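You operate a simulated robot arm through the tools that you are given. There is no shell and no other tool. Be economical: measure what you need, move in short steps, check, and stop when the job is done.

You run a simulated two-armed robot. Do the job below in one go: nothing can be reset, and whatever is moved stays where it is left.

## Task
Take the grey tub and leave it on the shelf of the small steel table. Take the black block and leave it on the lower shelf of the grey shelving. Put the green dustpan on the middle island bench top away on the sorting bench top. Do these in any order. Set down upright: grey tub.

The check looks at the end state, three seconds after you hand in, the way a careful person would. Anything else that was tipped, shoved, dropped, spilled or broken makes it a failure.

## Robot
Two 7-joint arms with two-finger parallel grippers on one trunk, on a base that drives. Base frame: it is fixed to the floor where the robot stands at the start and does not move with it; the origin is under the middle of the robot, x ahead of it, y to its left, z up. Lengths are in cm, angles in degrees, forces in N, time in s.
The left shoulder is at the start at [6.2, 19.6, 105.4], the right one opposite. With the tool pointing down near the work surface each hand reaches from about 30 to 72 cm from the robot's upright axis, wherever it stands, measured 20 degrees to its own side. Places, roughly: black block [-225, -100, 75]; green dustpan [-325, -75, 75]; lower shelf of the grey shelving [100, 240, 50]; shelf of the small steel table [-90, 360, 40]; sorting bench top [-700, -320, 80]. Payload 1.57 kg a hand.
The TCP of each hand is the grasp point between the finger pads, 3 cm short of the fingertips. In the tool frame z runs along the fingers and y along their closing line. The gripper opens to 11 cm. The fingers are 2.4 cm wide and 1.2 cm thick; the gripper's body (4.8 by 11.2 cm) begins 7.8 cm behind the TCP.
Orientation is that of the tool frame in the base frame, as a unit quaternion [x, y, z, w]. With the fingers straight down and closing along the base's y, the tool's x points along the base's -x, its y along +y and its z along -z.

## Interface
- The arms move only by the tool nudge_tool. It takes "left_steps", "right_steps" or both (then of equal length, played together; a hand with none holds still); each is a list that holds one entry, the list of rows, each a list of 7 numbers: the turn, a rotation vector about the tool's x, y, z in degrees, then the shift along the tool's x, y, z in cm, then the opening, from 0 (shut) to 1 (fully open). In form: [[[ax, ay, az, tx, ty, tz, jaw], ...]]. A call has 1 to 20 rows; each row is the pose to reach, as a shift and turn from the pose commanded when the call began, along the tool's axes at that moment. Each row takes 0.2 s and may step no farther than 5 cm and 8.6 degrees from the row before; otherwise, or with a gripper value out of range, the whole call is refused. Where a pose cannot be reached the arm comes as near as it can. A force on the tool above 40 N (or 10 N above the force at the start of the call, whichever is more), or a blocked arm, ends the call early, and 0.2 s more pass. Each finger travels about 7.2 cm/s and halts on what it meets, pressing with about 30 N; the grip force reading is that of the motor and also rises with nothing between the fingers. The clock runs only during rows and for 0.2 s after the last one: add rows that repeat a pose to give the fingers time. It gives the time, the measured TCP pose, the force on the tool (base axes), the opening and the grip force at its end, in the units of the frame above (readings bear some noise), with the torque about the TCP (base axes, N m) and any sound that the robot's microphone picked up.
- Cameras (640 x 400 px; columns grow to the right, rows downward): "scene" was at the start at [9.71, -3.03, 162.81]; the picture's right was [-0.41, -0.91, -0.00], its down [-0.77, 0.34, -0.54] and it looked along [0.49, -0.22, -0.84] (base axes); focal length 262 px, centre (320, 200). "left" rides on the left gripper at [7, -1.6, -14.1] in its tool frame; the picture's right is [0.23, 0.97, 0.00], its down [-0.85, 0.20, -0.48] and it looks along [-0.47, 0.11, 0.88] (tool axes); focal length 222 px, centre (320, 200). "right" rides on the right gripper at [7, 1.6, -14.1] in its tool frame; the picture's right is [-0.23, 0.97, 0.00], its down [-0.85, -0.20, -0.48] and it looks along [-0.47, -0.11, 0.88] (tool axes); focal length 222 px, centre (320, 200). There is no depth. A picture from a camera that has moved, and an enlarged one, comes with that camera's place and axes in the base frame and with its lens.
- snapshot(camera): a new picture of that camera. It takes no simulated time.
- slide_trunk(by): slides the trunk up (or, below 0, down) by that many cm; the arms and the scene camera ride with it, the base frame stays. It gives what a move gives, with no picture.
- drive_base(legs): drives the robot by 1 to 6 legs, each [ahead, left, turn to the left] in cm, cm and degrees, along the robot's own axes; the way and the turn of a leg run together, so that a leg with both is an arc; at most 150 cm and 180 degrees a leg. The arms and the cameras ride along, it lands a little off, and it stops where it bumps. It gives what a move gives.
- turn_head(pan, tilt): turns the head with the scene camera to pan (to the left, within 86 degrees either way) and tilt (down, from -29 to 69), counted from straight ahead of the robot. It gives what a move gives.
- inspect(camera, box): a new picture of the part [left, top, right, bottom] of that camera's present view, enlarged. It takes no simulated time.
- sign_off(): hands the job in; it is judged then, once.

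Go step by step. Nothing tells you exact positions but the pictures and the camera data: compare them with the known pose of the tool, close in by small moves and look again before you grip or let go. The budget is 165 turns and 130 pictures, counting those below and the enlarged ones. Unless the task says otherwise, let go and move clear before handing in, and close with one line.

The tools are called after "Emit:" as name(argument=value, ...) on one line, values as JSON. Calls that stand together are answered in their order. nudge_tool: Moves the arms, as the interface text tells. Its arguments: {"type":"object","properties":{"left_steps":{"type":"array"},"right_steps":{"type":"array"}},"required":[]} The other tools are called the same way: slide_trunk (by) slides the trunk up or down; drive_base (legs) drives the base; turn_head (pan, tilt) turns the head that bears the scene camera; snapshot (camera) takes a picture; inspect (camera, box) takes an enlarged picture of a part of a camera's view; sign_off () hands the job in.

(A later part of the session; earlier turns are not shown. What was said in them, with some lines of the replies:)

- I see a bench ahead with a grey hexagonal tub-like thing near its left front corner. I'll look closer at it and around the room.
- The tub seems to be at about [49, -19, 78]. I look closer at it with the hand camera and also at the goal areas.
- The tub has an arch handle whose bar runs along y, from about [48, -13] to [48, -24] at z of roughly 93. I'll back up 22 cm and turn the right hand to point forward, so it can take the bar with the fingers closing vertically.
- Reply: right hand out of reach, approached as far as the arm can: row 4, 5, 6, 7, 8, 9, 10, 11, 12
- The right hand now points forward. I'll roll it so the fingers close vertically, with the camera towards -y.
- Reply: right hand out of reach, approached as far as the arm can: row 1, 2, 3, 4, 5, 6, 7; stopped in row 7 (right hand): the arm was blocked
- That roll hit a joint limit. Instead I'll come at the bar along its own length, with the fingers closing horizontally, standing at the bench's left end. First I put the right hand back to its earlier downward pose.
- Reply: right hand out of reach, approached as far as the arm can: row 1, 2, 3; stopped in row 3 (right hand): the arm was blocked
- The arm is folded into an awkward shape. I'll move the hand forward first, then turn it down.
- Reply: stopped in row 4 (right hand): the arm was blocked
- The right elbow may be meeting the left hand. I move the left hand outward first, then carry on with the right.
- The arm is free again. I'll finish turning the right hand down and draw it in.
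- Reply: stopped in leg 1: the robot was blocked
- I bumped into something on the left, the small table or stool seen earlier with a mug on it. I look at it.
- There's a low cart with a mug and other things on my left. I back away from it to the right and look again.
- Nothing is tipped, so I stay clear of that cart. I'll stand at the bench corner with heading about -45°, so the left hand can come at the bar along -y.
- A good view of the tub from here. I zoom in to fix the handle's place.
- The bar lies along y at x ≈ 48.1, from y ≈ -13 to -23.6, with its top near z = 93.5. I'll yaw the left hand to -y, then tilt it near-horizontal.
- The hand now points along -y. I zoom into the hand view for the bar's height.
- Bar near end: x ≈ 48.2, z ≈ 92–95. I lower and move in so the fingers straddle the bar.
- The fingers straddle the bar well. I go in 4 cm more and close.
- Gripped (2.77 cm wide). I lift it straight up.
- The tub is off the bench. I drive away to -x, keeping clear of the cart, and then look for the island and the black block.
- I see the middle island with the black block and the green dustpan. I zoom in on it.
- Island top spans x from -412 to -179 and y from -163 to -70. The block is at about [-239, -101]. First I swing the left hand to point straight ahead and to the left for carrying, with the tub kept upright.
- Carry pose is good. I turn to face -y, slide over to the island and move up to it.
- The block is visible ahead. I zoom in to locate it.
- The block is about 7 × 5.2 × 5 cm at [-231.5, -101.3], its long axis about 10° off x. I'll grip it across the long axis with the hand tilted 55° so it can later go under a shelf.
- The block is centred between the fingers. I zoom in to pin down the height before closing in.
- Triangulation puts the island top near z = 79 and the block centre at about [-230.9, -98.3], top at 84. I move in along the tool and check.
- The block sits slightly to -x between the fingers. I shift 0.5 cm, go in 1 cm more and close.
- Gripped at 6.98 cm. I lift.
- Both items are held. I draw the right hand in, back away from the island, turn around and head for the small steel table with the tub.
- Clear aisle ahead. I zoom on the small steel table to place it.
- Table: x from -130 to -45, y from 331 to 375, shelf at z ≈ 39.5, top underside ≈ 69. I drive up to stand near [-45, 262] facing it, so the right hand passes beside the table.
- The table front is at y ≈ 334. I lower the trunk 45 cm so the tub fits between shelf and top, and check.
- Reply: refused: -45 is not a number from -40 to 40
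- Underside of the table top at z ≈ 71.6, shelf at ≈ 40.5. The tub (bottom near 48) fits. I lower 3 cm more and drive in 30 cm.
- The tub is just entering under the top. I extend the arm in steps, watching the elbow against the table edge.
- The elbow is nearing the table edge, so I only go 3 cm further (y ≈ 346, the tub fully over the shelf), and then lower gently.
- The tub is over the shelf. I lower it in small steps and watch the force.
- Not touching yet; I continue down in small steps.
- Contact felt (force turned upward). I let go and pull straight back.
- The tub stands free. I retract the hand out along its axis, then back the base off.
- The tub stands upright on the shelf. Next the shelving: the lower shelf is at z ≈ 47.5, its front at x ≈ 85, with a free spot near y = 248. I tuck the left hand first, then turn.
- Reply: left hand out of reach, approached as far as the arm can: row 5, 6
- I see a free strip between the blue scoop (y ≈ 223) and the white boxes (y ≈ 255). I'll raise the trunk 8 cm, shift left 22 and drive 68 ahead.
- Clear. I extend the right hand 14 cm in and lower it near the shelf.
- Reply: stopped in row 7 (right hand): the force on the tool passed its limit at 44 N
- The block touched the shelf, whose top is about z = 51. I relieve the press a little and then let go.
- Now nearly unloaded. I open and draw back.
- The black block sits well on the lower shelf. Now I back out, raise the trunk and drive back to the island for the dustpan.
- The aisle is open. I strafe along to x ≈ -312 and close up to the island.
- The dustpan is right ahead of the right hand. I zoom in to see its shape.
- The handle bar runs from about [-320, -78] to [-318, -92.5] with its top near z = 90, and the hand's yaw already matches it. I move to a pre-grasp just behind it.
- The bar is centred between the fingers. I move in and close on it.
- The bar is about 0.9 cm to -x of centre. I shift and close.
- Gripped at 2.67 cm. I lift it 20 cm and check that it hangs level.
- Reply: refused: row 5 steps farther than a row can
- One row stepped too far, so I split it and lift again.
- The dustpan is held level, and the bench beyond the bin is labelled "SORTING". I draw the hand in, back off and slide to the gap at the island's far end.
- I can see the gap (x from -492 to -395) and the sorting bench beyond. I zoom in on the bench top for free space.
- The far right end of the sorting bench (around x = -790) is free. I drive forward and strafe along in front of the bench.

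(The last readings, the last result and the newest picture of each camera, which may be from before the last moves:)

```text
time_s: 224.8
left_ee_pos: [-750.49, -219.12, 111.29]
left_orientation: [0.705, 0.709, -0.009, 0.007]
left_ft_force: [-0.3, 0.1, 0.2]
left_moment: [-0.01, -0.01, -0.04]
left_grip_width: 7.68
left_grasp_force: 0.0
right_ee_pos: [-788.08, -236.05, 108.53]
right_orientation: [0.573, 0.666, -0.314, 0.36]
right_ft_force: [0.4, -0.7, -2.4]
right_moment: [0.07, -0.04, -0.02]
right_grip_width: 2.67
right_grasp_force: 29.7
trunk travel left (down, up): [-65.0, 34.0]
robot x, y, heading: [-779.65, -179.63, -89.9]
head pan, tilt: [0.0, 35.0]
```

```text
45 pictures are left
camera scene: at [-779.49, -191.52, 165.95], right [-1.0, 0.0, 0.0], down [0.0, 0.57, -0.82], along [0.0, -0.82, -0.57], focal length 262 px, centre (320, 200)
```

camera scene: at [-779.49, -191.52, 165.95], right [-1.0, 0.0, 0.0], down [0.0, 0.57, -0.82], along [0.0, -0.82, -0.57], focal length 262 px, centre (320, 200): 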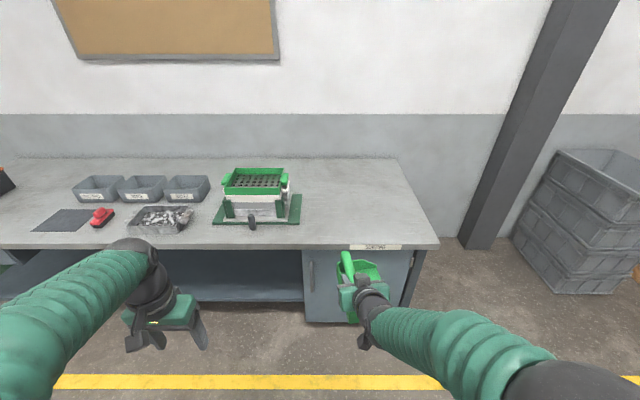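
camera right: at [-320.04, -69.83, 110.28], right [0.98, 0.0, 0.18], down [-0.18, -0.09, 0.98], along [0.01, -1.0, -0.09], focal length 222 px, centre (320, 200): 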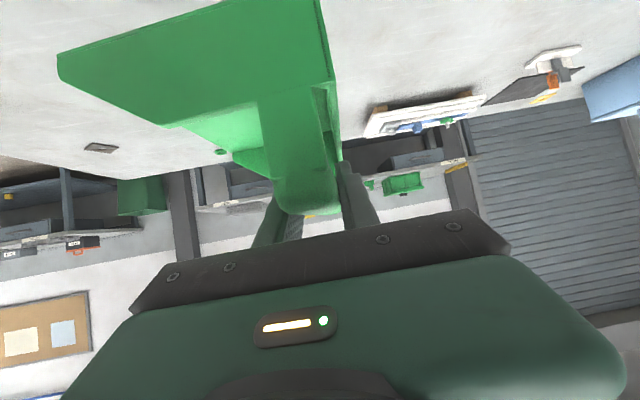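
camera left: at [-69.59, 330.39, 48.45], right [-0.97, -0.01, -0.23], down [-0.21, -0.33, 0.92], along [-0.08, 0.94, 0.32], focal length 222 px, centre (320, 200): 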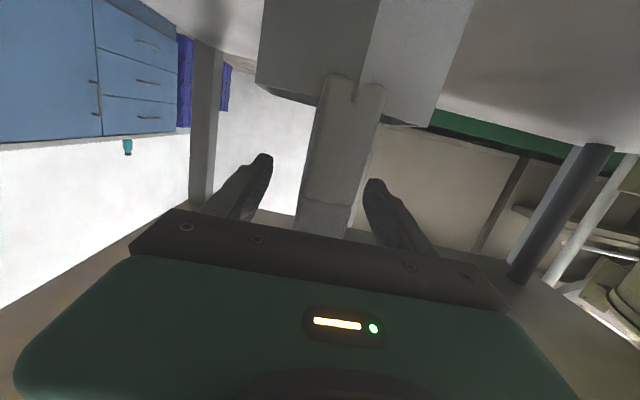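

The bench's free area spans x from -833 to -772. I shift right 9 and drive 48 ahead so the dustpan is over it.

Emit:
drive_base(legs=[[0, -9, 0], [48, 0, 0]])

Emit:
nudge_tool(right_steps=[[[0, 0, 0, -2.1, -0.5, 3.3, 0], [0, 0, 0, -4.3, -1, 6.6, 0], [0, 0, 0, -7, -1.7, 10.5, 0], [0, 0, 0, -7, -1.7, 10.5, 0]]])

Emit:
turn_head(pan=-5, tilt=45)

Emit:
snapshot(camera="scene")

Emit:
snapshot(camera="right")

```text
time_s: 228.4
left_ee_pos: [-758.05, -267.5, 110.97]
left_orientation: [0.703, 0.711, -0.012, 0.007]
left_ft_force: [0.1, 0.4, 0.2]
left_moment: [-0.01, 0.08, 0.0]
left_grip_width: 7.69
left_grasp_force: 0.1
right_ee_pos: [-795.4, -284.66, 108.54]
right_orientation: [0.57, 0.669, -0.315, 0.358]
right_ft_force: [0.9, 0.9, -2.5]
right_moment: [0.0, 0.0, -0.02]
right_grip_width: 2.69
right_grasp_force: 30.1
trunk travel left (down, up): [-65.0, 34.0]
robot x, y, heading: [-788.26, -228.1, -89.7]
head pan, tilt: [0.0, 35.0]
```

```text
time_s: 229.4
left_ee_pos: [-758.98, -267.57, 111.42]
left_orientation: [0.703, 0.711, -0.008, 0.009]
left_ft_force: [-0.1, -0.9, 1.1]
left_moment: [-0.05, -0.01, -0.02]
left_grip_width: 7.71
left_grasp_force: 0.1
right_ee_pos: [-796.11, -297.48, 108.96]
right_orientation: [0.572, 0.667, -0.313, 0.36]
right_ft_force: [0.6, 0.0, -1.9]
right_moment: [0.03, -0.06, 0.02]
right_grip_width: 2.67
right_grasp_force: 30.1
trunk travel left (down, up): [-65.0, 34.0]
robot x, y, heading: [-787.87, -228.21, -89.5]
head pan, tilt: [0.0, 35.0]
```

```text
time_s: 230.1
left_ee_pos: [-758.63, -267.61, 111.34]
left_orientation: [0.702, 0.712, -0.009, 0.008]
left_ft_force: [-0.8, -1.0, 0.4]
left_moment: [0.01, 0.01, 0.04]
left_grip_width: 7.71
left_grasp_force: 0.2
right_ee_pos: [-795.95, -297.5, 108.79]
right_orientation: [0.572, 0.668, -0.312, 0.36]
right_ft_force: [-0.3, 1.0, -2.5]
right_moment: [0.05, -0.05, 0.02]
right_grip_width: 2.65
right_grasp_force: 29.6
trunk travel left (down, up): [-65.0, 34.0]
robot x, y, heading: [-788.17, -227.99, -89.5]
head pan, tilt: [-5.0, 45.0]
```

```text
44 pictures are left
camera scene: at [-788.4, -239.53, 164.47], right [-1.0, 0.08, 0.0], down [0.05, 0.71, -0.71], along [-0.06, -0.7, -0.71], focal length 262 px, centre (320, 200)
```

scene: 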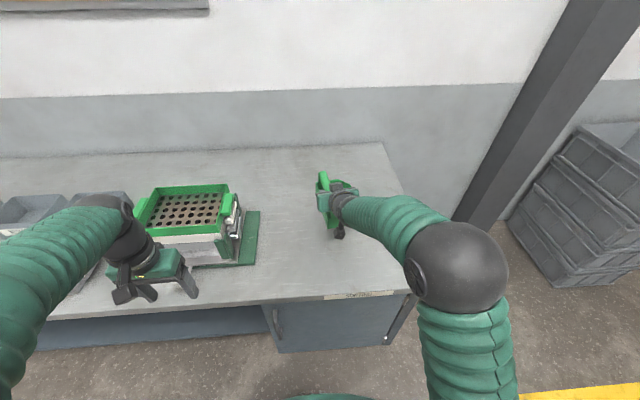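

```text
43 pictures are left
camera right: at [-796.59, -281.89, 110.6], right [0.98, 0.03, 0.18], down [-0.18, -0.09, 0.98], along [0.04, -1.0, -0.09], focal length 222 px, centre (320, 200)
```

right: 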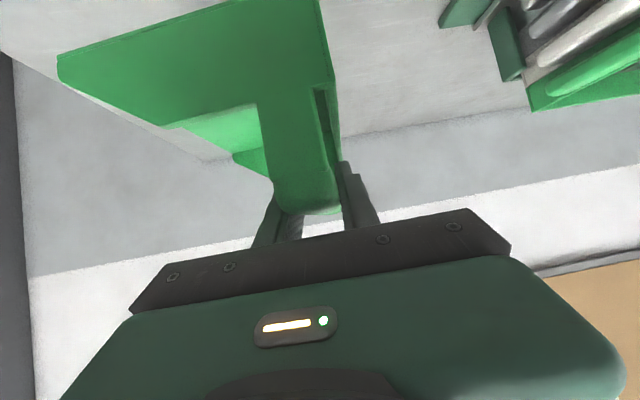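

Well placed over the free spot. I lower 15.5 cm, then creep down.

Emit:
nudge_tool(right_steps=[[[0, 0, 0, 2.6, 0, 1.7, 0], [0, 0, 0, 5.2, 0, 3.4, 0], [0, 0, 0, 7.8, 0, 5.1, 0], [0, 0, 0, 10.4, 0, 6.8, 0], [0, 0, 0, 13, 0, 8.5, 0], [0, 0, 0, 13, 0, 8.5, 0]]])

Emit:
nudge_tool(right_steps=[[[0, 0, 0, 0.4, 0, 0.27, 0], [0, 0, 0, 0.8, 0, 0.55, 0], [0, 0, 0, 1.2, 0, 0.8, 0], [0, 0, 0, 1.2, 0, 0.8, 0]]])

Emit:
snapshot(camera="right")

```text
time_s: 231.5
left_ee_pos: [-758.75, -267.47, 111.32]
left_orientation: [0.703, 0.711, -0.009, 0.009]
left_ft_force: [-0.5, 0.0, 0.3]
left_moment: [-0.01, -0.03, 0.01]
left_grip_width: 7.67
left_grasp_force: 0.1
right_ee_pos: [-796.12, -297.71, 93.43]
right_orientation: [0.571, 0.667, -0.313, 0.361]
right_ft_force: [1.3, -0.3, -1.6]
right_moment: [0.03, -0.02, -0.02]
right_grip_width: 2.68
right_grasp_force: 30.0
trunk travel left (down, up): [-65.0, 34.0]
robot x, y, heading: [-788.02, -227.87, -89.6]
head pan, tilt: [-5.0, 45.0]
```

```text
time_s: 232.5
left_ee_pos: [-758.8, -267.58, 111.25]
left_orientation: [0.702, 0.712, -0.007, 0.008]
left_ft_force: [0.8, 0.5, 0.7]
left_moment: [-0.01, -0.01, 0.01]
left_grip_width: 7.68
left_grasp_force: 0.1
right_ee_pos: [-796.02, -297.63, 91.78]
right_orientation: [0.572, 0.668, -0.312, 0.36]
right_ft_force: [0.3, -0.1, -1.3]
right_moment: [0.05, -0.03, 0.01]
right_grip_width: 2.67
right_grasp_force: 29.6
trunk travel left (down, up): [-65.0, 34.0]
robot x, y, heading: [-788.17, -228.04, -89.3]
head pan, tilt: [-5.0, 45.0]
```

```text
42 pictures are left
camera right: at [-796.72, -282.01, 93.54], right [0.98, 0.02, 0.18], down [-0.18, -0.09, 0.98], along [0.04, -1.0, -0.09], focal length 222 px, centre (320, 200)
```

right: 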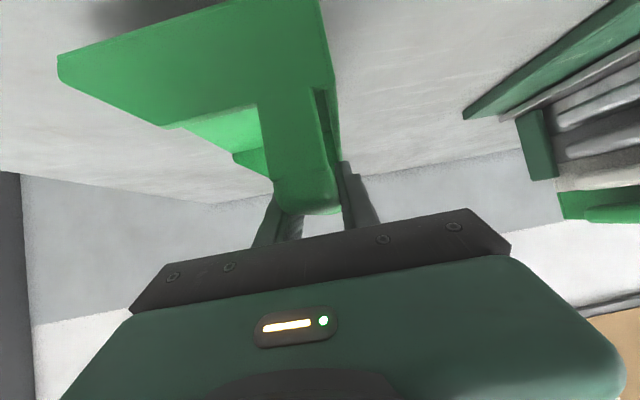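

Close to the surface. I creep on down, 0.5–0.6 cm per call.

Emit:
nudge_tool(right_steps=[[[0, 0, 0, 0.25, 0, 0.17, 0], [0, 0, 0, 0.5, 0, 0.33, 0], [0, 0, 0, 0.7, 0, 0.46, 0], [0, 0, 0, 0.7, 0, 0.46, 0]]])

Emit:
nudge_tool(right_steps=[[[0, 0, 0, 0.25, 0, 0.17, 0], [0, 0, 0, 0.5, 0, 0.33, 0], [0, 0, 0, 0.5, 0, 0.33, 0]]])

```text
time_s: 233.5
left_ee_pos: [-758.7, -267.74, 111.35]
left_orientation: [0.703, 0.711, -0.008, 0.008]
left_ft_force: [-1.4, -0.2, 0.0]
left_moment: [0.02, 0.04, -0.01]
left_grip_width: 7.71
left_grasp_force: 0.0
right_ee_pos: [-796.05, -297.65, 90.92]
right_orientation: [0.572, 0.668, -0.312, 0.36]
right_ft_force: [-0.2, -0.4, -1.2]
right_moment: [-0.01, -0.03, 0.01]
right_grip_width: 2.69
right_grasp_force: 30.3
trunk travel left (down, up): [-65.0, 34.0]
robot x, y, heading: [-788.34, -228.19, -89.5]
head pan, tilt: [-5.0, 45.0]
```

```text
time_s: 234.3
left_ee_pos: [-758.82, -267.71, 111.28]
left_orientation: [0.703, 0.711, -0.008, 0.008]
left_ft_force: [-0.6, 0.3, 0.3]
left_moment: [-0.05, 0.01, -0.02]
left_grip_width: 7.7
left_grasp_force: 0.0
right_ee_pos: [-796.08, -297.65, 90.38]
right_orientation: [0.572, 0.668, -0.312, 0.359]
right_ft_force: [0.5, -0.1, -1.4]
right_moment: [0.04, -0.03, 0.01]
right_grip_width: 2.69
right_grasp_force: 30.0
trunk travel left (down, up): [-65.0, 34.0]
robot x, y, heading: [-788.58, -228.32, -89.5]
head pan, tilt: [-5.0, 45.0]
```

Emit:
nudge_tool(right_steps=[[[0, 0, 0, 0.25, 0, 0.17, 0], [0, 0, 0, 0.5, 0, 0.33, 0], [0, 0, 0, 0.5, 0, 0.33, 0]]])

Emit:
nudge_tool(right_steps=[[[0, 0, 0, 0.2, 0, 0.13, 0], [0, 0, 0, 0.35, 0, 0.23, 0], [0, 0, 0, 0.35, 0, 0.23, 0]]])

Emit:
inspect(camera="scene", box=[280, 150, 440, 260])

```text
time_s: 235.1
left_ee_pos: [-758.83, -267.66, 111.18]
left_orientation: [0.703, 0.711, -0.008, 0.009]
left_ft_force: [-0.2, -0.3, 0.0]
left_moment: [0.01, 0.02, -0.01]
left_grip_width: 7.7
left_grasp_force: 0.0
right_ee_pos: [-796.14, -297.63, 89.69]
right_orientation: [0.572, 0.668, -0.312, 0.36]
right_ft_force: [-0.3, 0.0, -2.7]
right_moment: [0.07, -0.03, 0.0]
right_grip_width: 2.7
right_grasp_force: 30.2
trunk travel left (down, up): [-65.0, 34.0]
robot x, y, heading: [-788.0, -227.84, -89.5]
head pan, tilt: [-5.0, 45.0]
```

```text
time_s: 235.9
left_ee_pos: [-758.89, -267.72, 111.34]
left_orientation: [0.703, 0.711, -0.008, 0.008]
left_ft_force: [0.0, 0.1, 0.3]
left_moment: [0.03, -0.01, 0.01]
left_grip_width: 7.7
left_grasp_force: 0.0
right_ee_pos: [-795.99, -297.62, 89.25]
right_orientation: [0.572, 0.668, -0.312, 0.36]
right_ft_force: [-0.2, -0.2, -1.3]
right_moment: [0.06, -0.03, -0.01]
right_grip_width: 2.66
right_grasp_force: 30.0
trunk travel left (down, up): [-65.0, 34.0]
robot x, y, heading: [-788.06, -228.12, -89.3]
head pan, tilt: [-5.0, 45.0]
```

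```text
3.64 times, centred on (360, 205) of scene
camera zoom: at [-788.56, -239.63, 164.46], right [-1.0, 0.08, 0.0], down [0.05, 0.71, -0.71], along [-0.06, -0.7, -0.71], focal length 951 px, centre (174, 182)
```

zoom: 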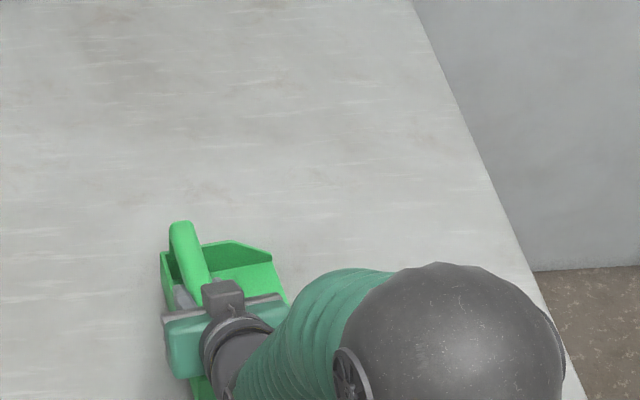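

Emit:
nudge_tool(right_steps=[[[0, 0, 0, 0.2, 0, 0.13, 0], [0, 0, 0, 0.4, 0, 0.26, 0], [0, 0, 0, 0.4, 0, 0.26, 0]]])

Emit:
nudge_tool(right_steps=[[[0, 0, 0, 0.2, 0, 0.13, 0], [0, 0, 0, 0.35, 0, 0.23, 0], [0, 0, 0, 0.35, 0, 0.23, 0]]])

```text
time_s: 236.7
left_ee_pos: [-758.74, -267.76, 111.19]
left_orientation: [0.703, 0.711, -0.009, 0.008]
left_ft_force: [0.7, -0.3, 0.0]
left_moment: [0.0, -0.01, -0.01]
left_grip_width: 7.7
left_grasp_force: 0.0
right_ee_pos: [-796.3, -297.64, 88.91]
right_orientation: [0.572, 0.668, -0.312, 0.36]
right_ft_force: [-0.8, 0.5, -2.4]
right_moment: [0.06, -0.02, -0.04]
right_grip_width: 2.66
right_grasp_force: 30.0
trunk travel left (down, up): [-65.0, 34.0]
robot x, y, heading: [-788.4, -227.75, -89.5]
head pan, tilt: [-5.0, 45.0]
```

```text
time_s: 237.5
left_ee_pos: [-758.83, -267.5, 111.29]
left_orientation: [0.703, 0.711, -0.008, 0.009]
left_ft_force: [-0.4, 0.2, -0.5]
left_moment: [0.01, 0.01, -0.04]
left_grip_width: 7.7
left_grasp_force: 0.1
right_ee_pos: [-796.18, -297.64, 88.5]
right_orientation: [0.572, 0.667, -0.313, 0.36]
right_ft_force: [-1.4, 0.9, 3.4]
right_moment: [0.41, -0.01, 0.06]
right_grip_width: 2.7
right_grasp_force: 30.1
trunk travel left (down, up): [-65.0, 34.0]
robot x, y, heading: [-787.76, -227.97, -89.5]
head pan, tilt: [-5.0, 45.0]
```

Contact. I open the hand and draw back along the tool.

Emit:
nudge_tool(right_steps=[[[0, 0, 0, 0, 0, 0, 0.3], [0, 0, 0, 0, 0, 0, 0.5], [0, 0, 0, 0, 0, 0, 0.7], [0, 0, 0, 0, 0, 0, 0.7], [0, 0, 0, 0, 0, -3, 0.7], [0, 0, 0, 0, 0, -7, 0.7], [0, 0, 0, 0, 0, -11, 0.7], [0, 0, 0, 0, 0, -15, 0.7], [0, 0, 0, 0, 0, -18, 0.7], [0, 0, 0, 0, 0, -18, 0.7]]])

Emit:
drive_base(legs=[[-25, 0, 0]])

Emit:
snapshot(camera="scene")

```text
time_s: 239.7
left_ee_pos: [-758.81, -267.62, 111.32]
left_orientation: [0.702, 0.712, -0.008, 0.007]
left_ft_force: [0.8, -0.9, -0.1]
left_moment: [0.03, 0.0, 0.0]
left_grip_width: 7.71
left_grasp_force: 0.0
right_ee_pos: [-798.47, -282.89, 98.07]
right_orientation: [0.572, 0.668, -0.313, 0.36]
right_ft_force: [-0.5, -0.4, 0.4]
right_moment: [-0.03, -0.01, 0.01]
right_grip_width: 7.72
right_grasp_force: 0.0
trunk travel left (down, up): [-65.0, 34.0]
robot x, y, heading: [-788.0, -228.31, -89.2]
head pan, tilt: [-5.0, 45.0]
```

```text
time_s: 241.6
left_ee_pos: [-759.05, -242.91, 111.14]
left_orientation: [0.704, 0.71, -0.008, 0.008]
left_ft_force: [-0.6, 0.3, -0.1]
left_moment: [-0.01, -0.02, 0.02]
left_grip_width: 7.7
left_grasp_force: 0.0
right_ee_pos: [-798.87, -258.0, 97.99]
right_orientation: [0.573, 0.667, -0.313, 0.359]
right_ft_force: [0.0, -0.5, 0.8]
right_moment: [-0.04, 0.02, 0.01]
right_grip_width: 7.72
right_grasp_force: 0.0
trunk travel left (down, up): [-65.0, 34.0]
robot x, y, heading: [-788.36, -203.01, -89.6]
head pan, tilt: [-5.0, 45.0]
```

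```text
40 pictures are left
camera scene: at [-788.78, -214.84, 164.44], right [-1.0, 0.08, 0.0], down [0.06, 0.71, -0.7], along [-0.06, -0.7, -0.71], focal length 262 px, centre (320, 200)
```

scene: 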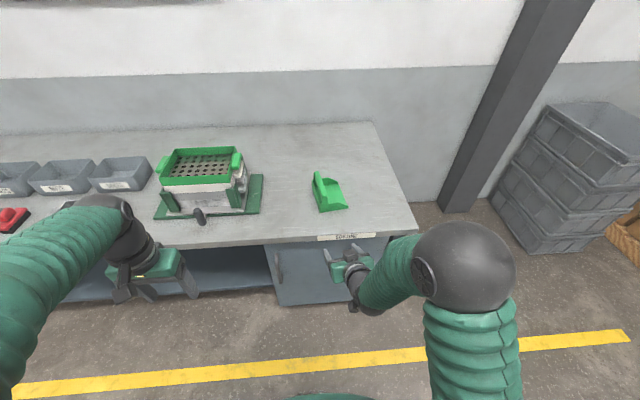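

The dustpan lies flat on the sorting bench top, and the tub and the block are where they should be. I hand in.

Emit:
sign_off()

```text
The job is handed in.
```

I finished all three moves and handed the job in. The grey tub stands upright on the small steel table's shelf, the black block is on the grey shelving's lower shelf, and the green dustpan is on the sorting bench top. Early on I bumped the cart near the start. Nothing on it tipped and I saw no sign it moved, but I couldn't rule out a shift of a couple of centimetres.
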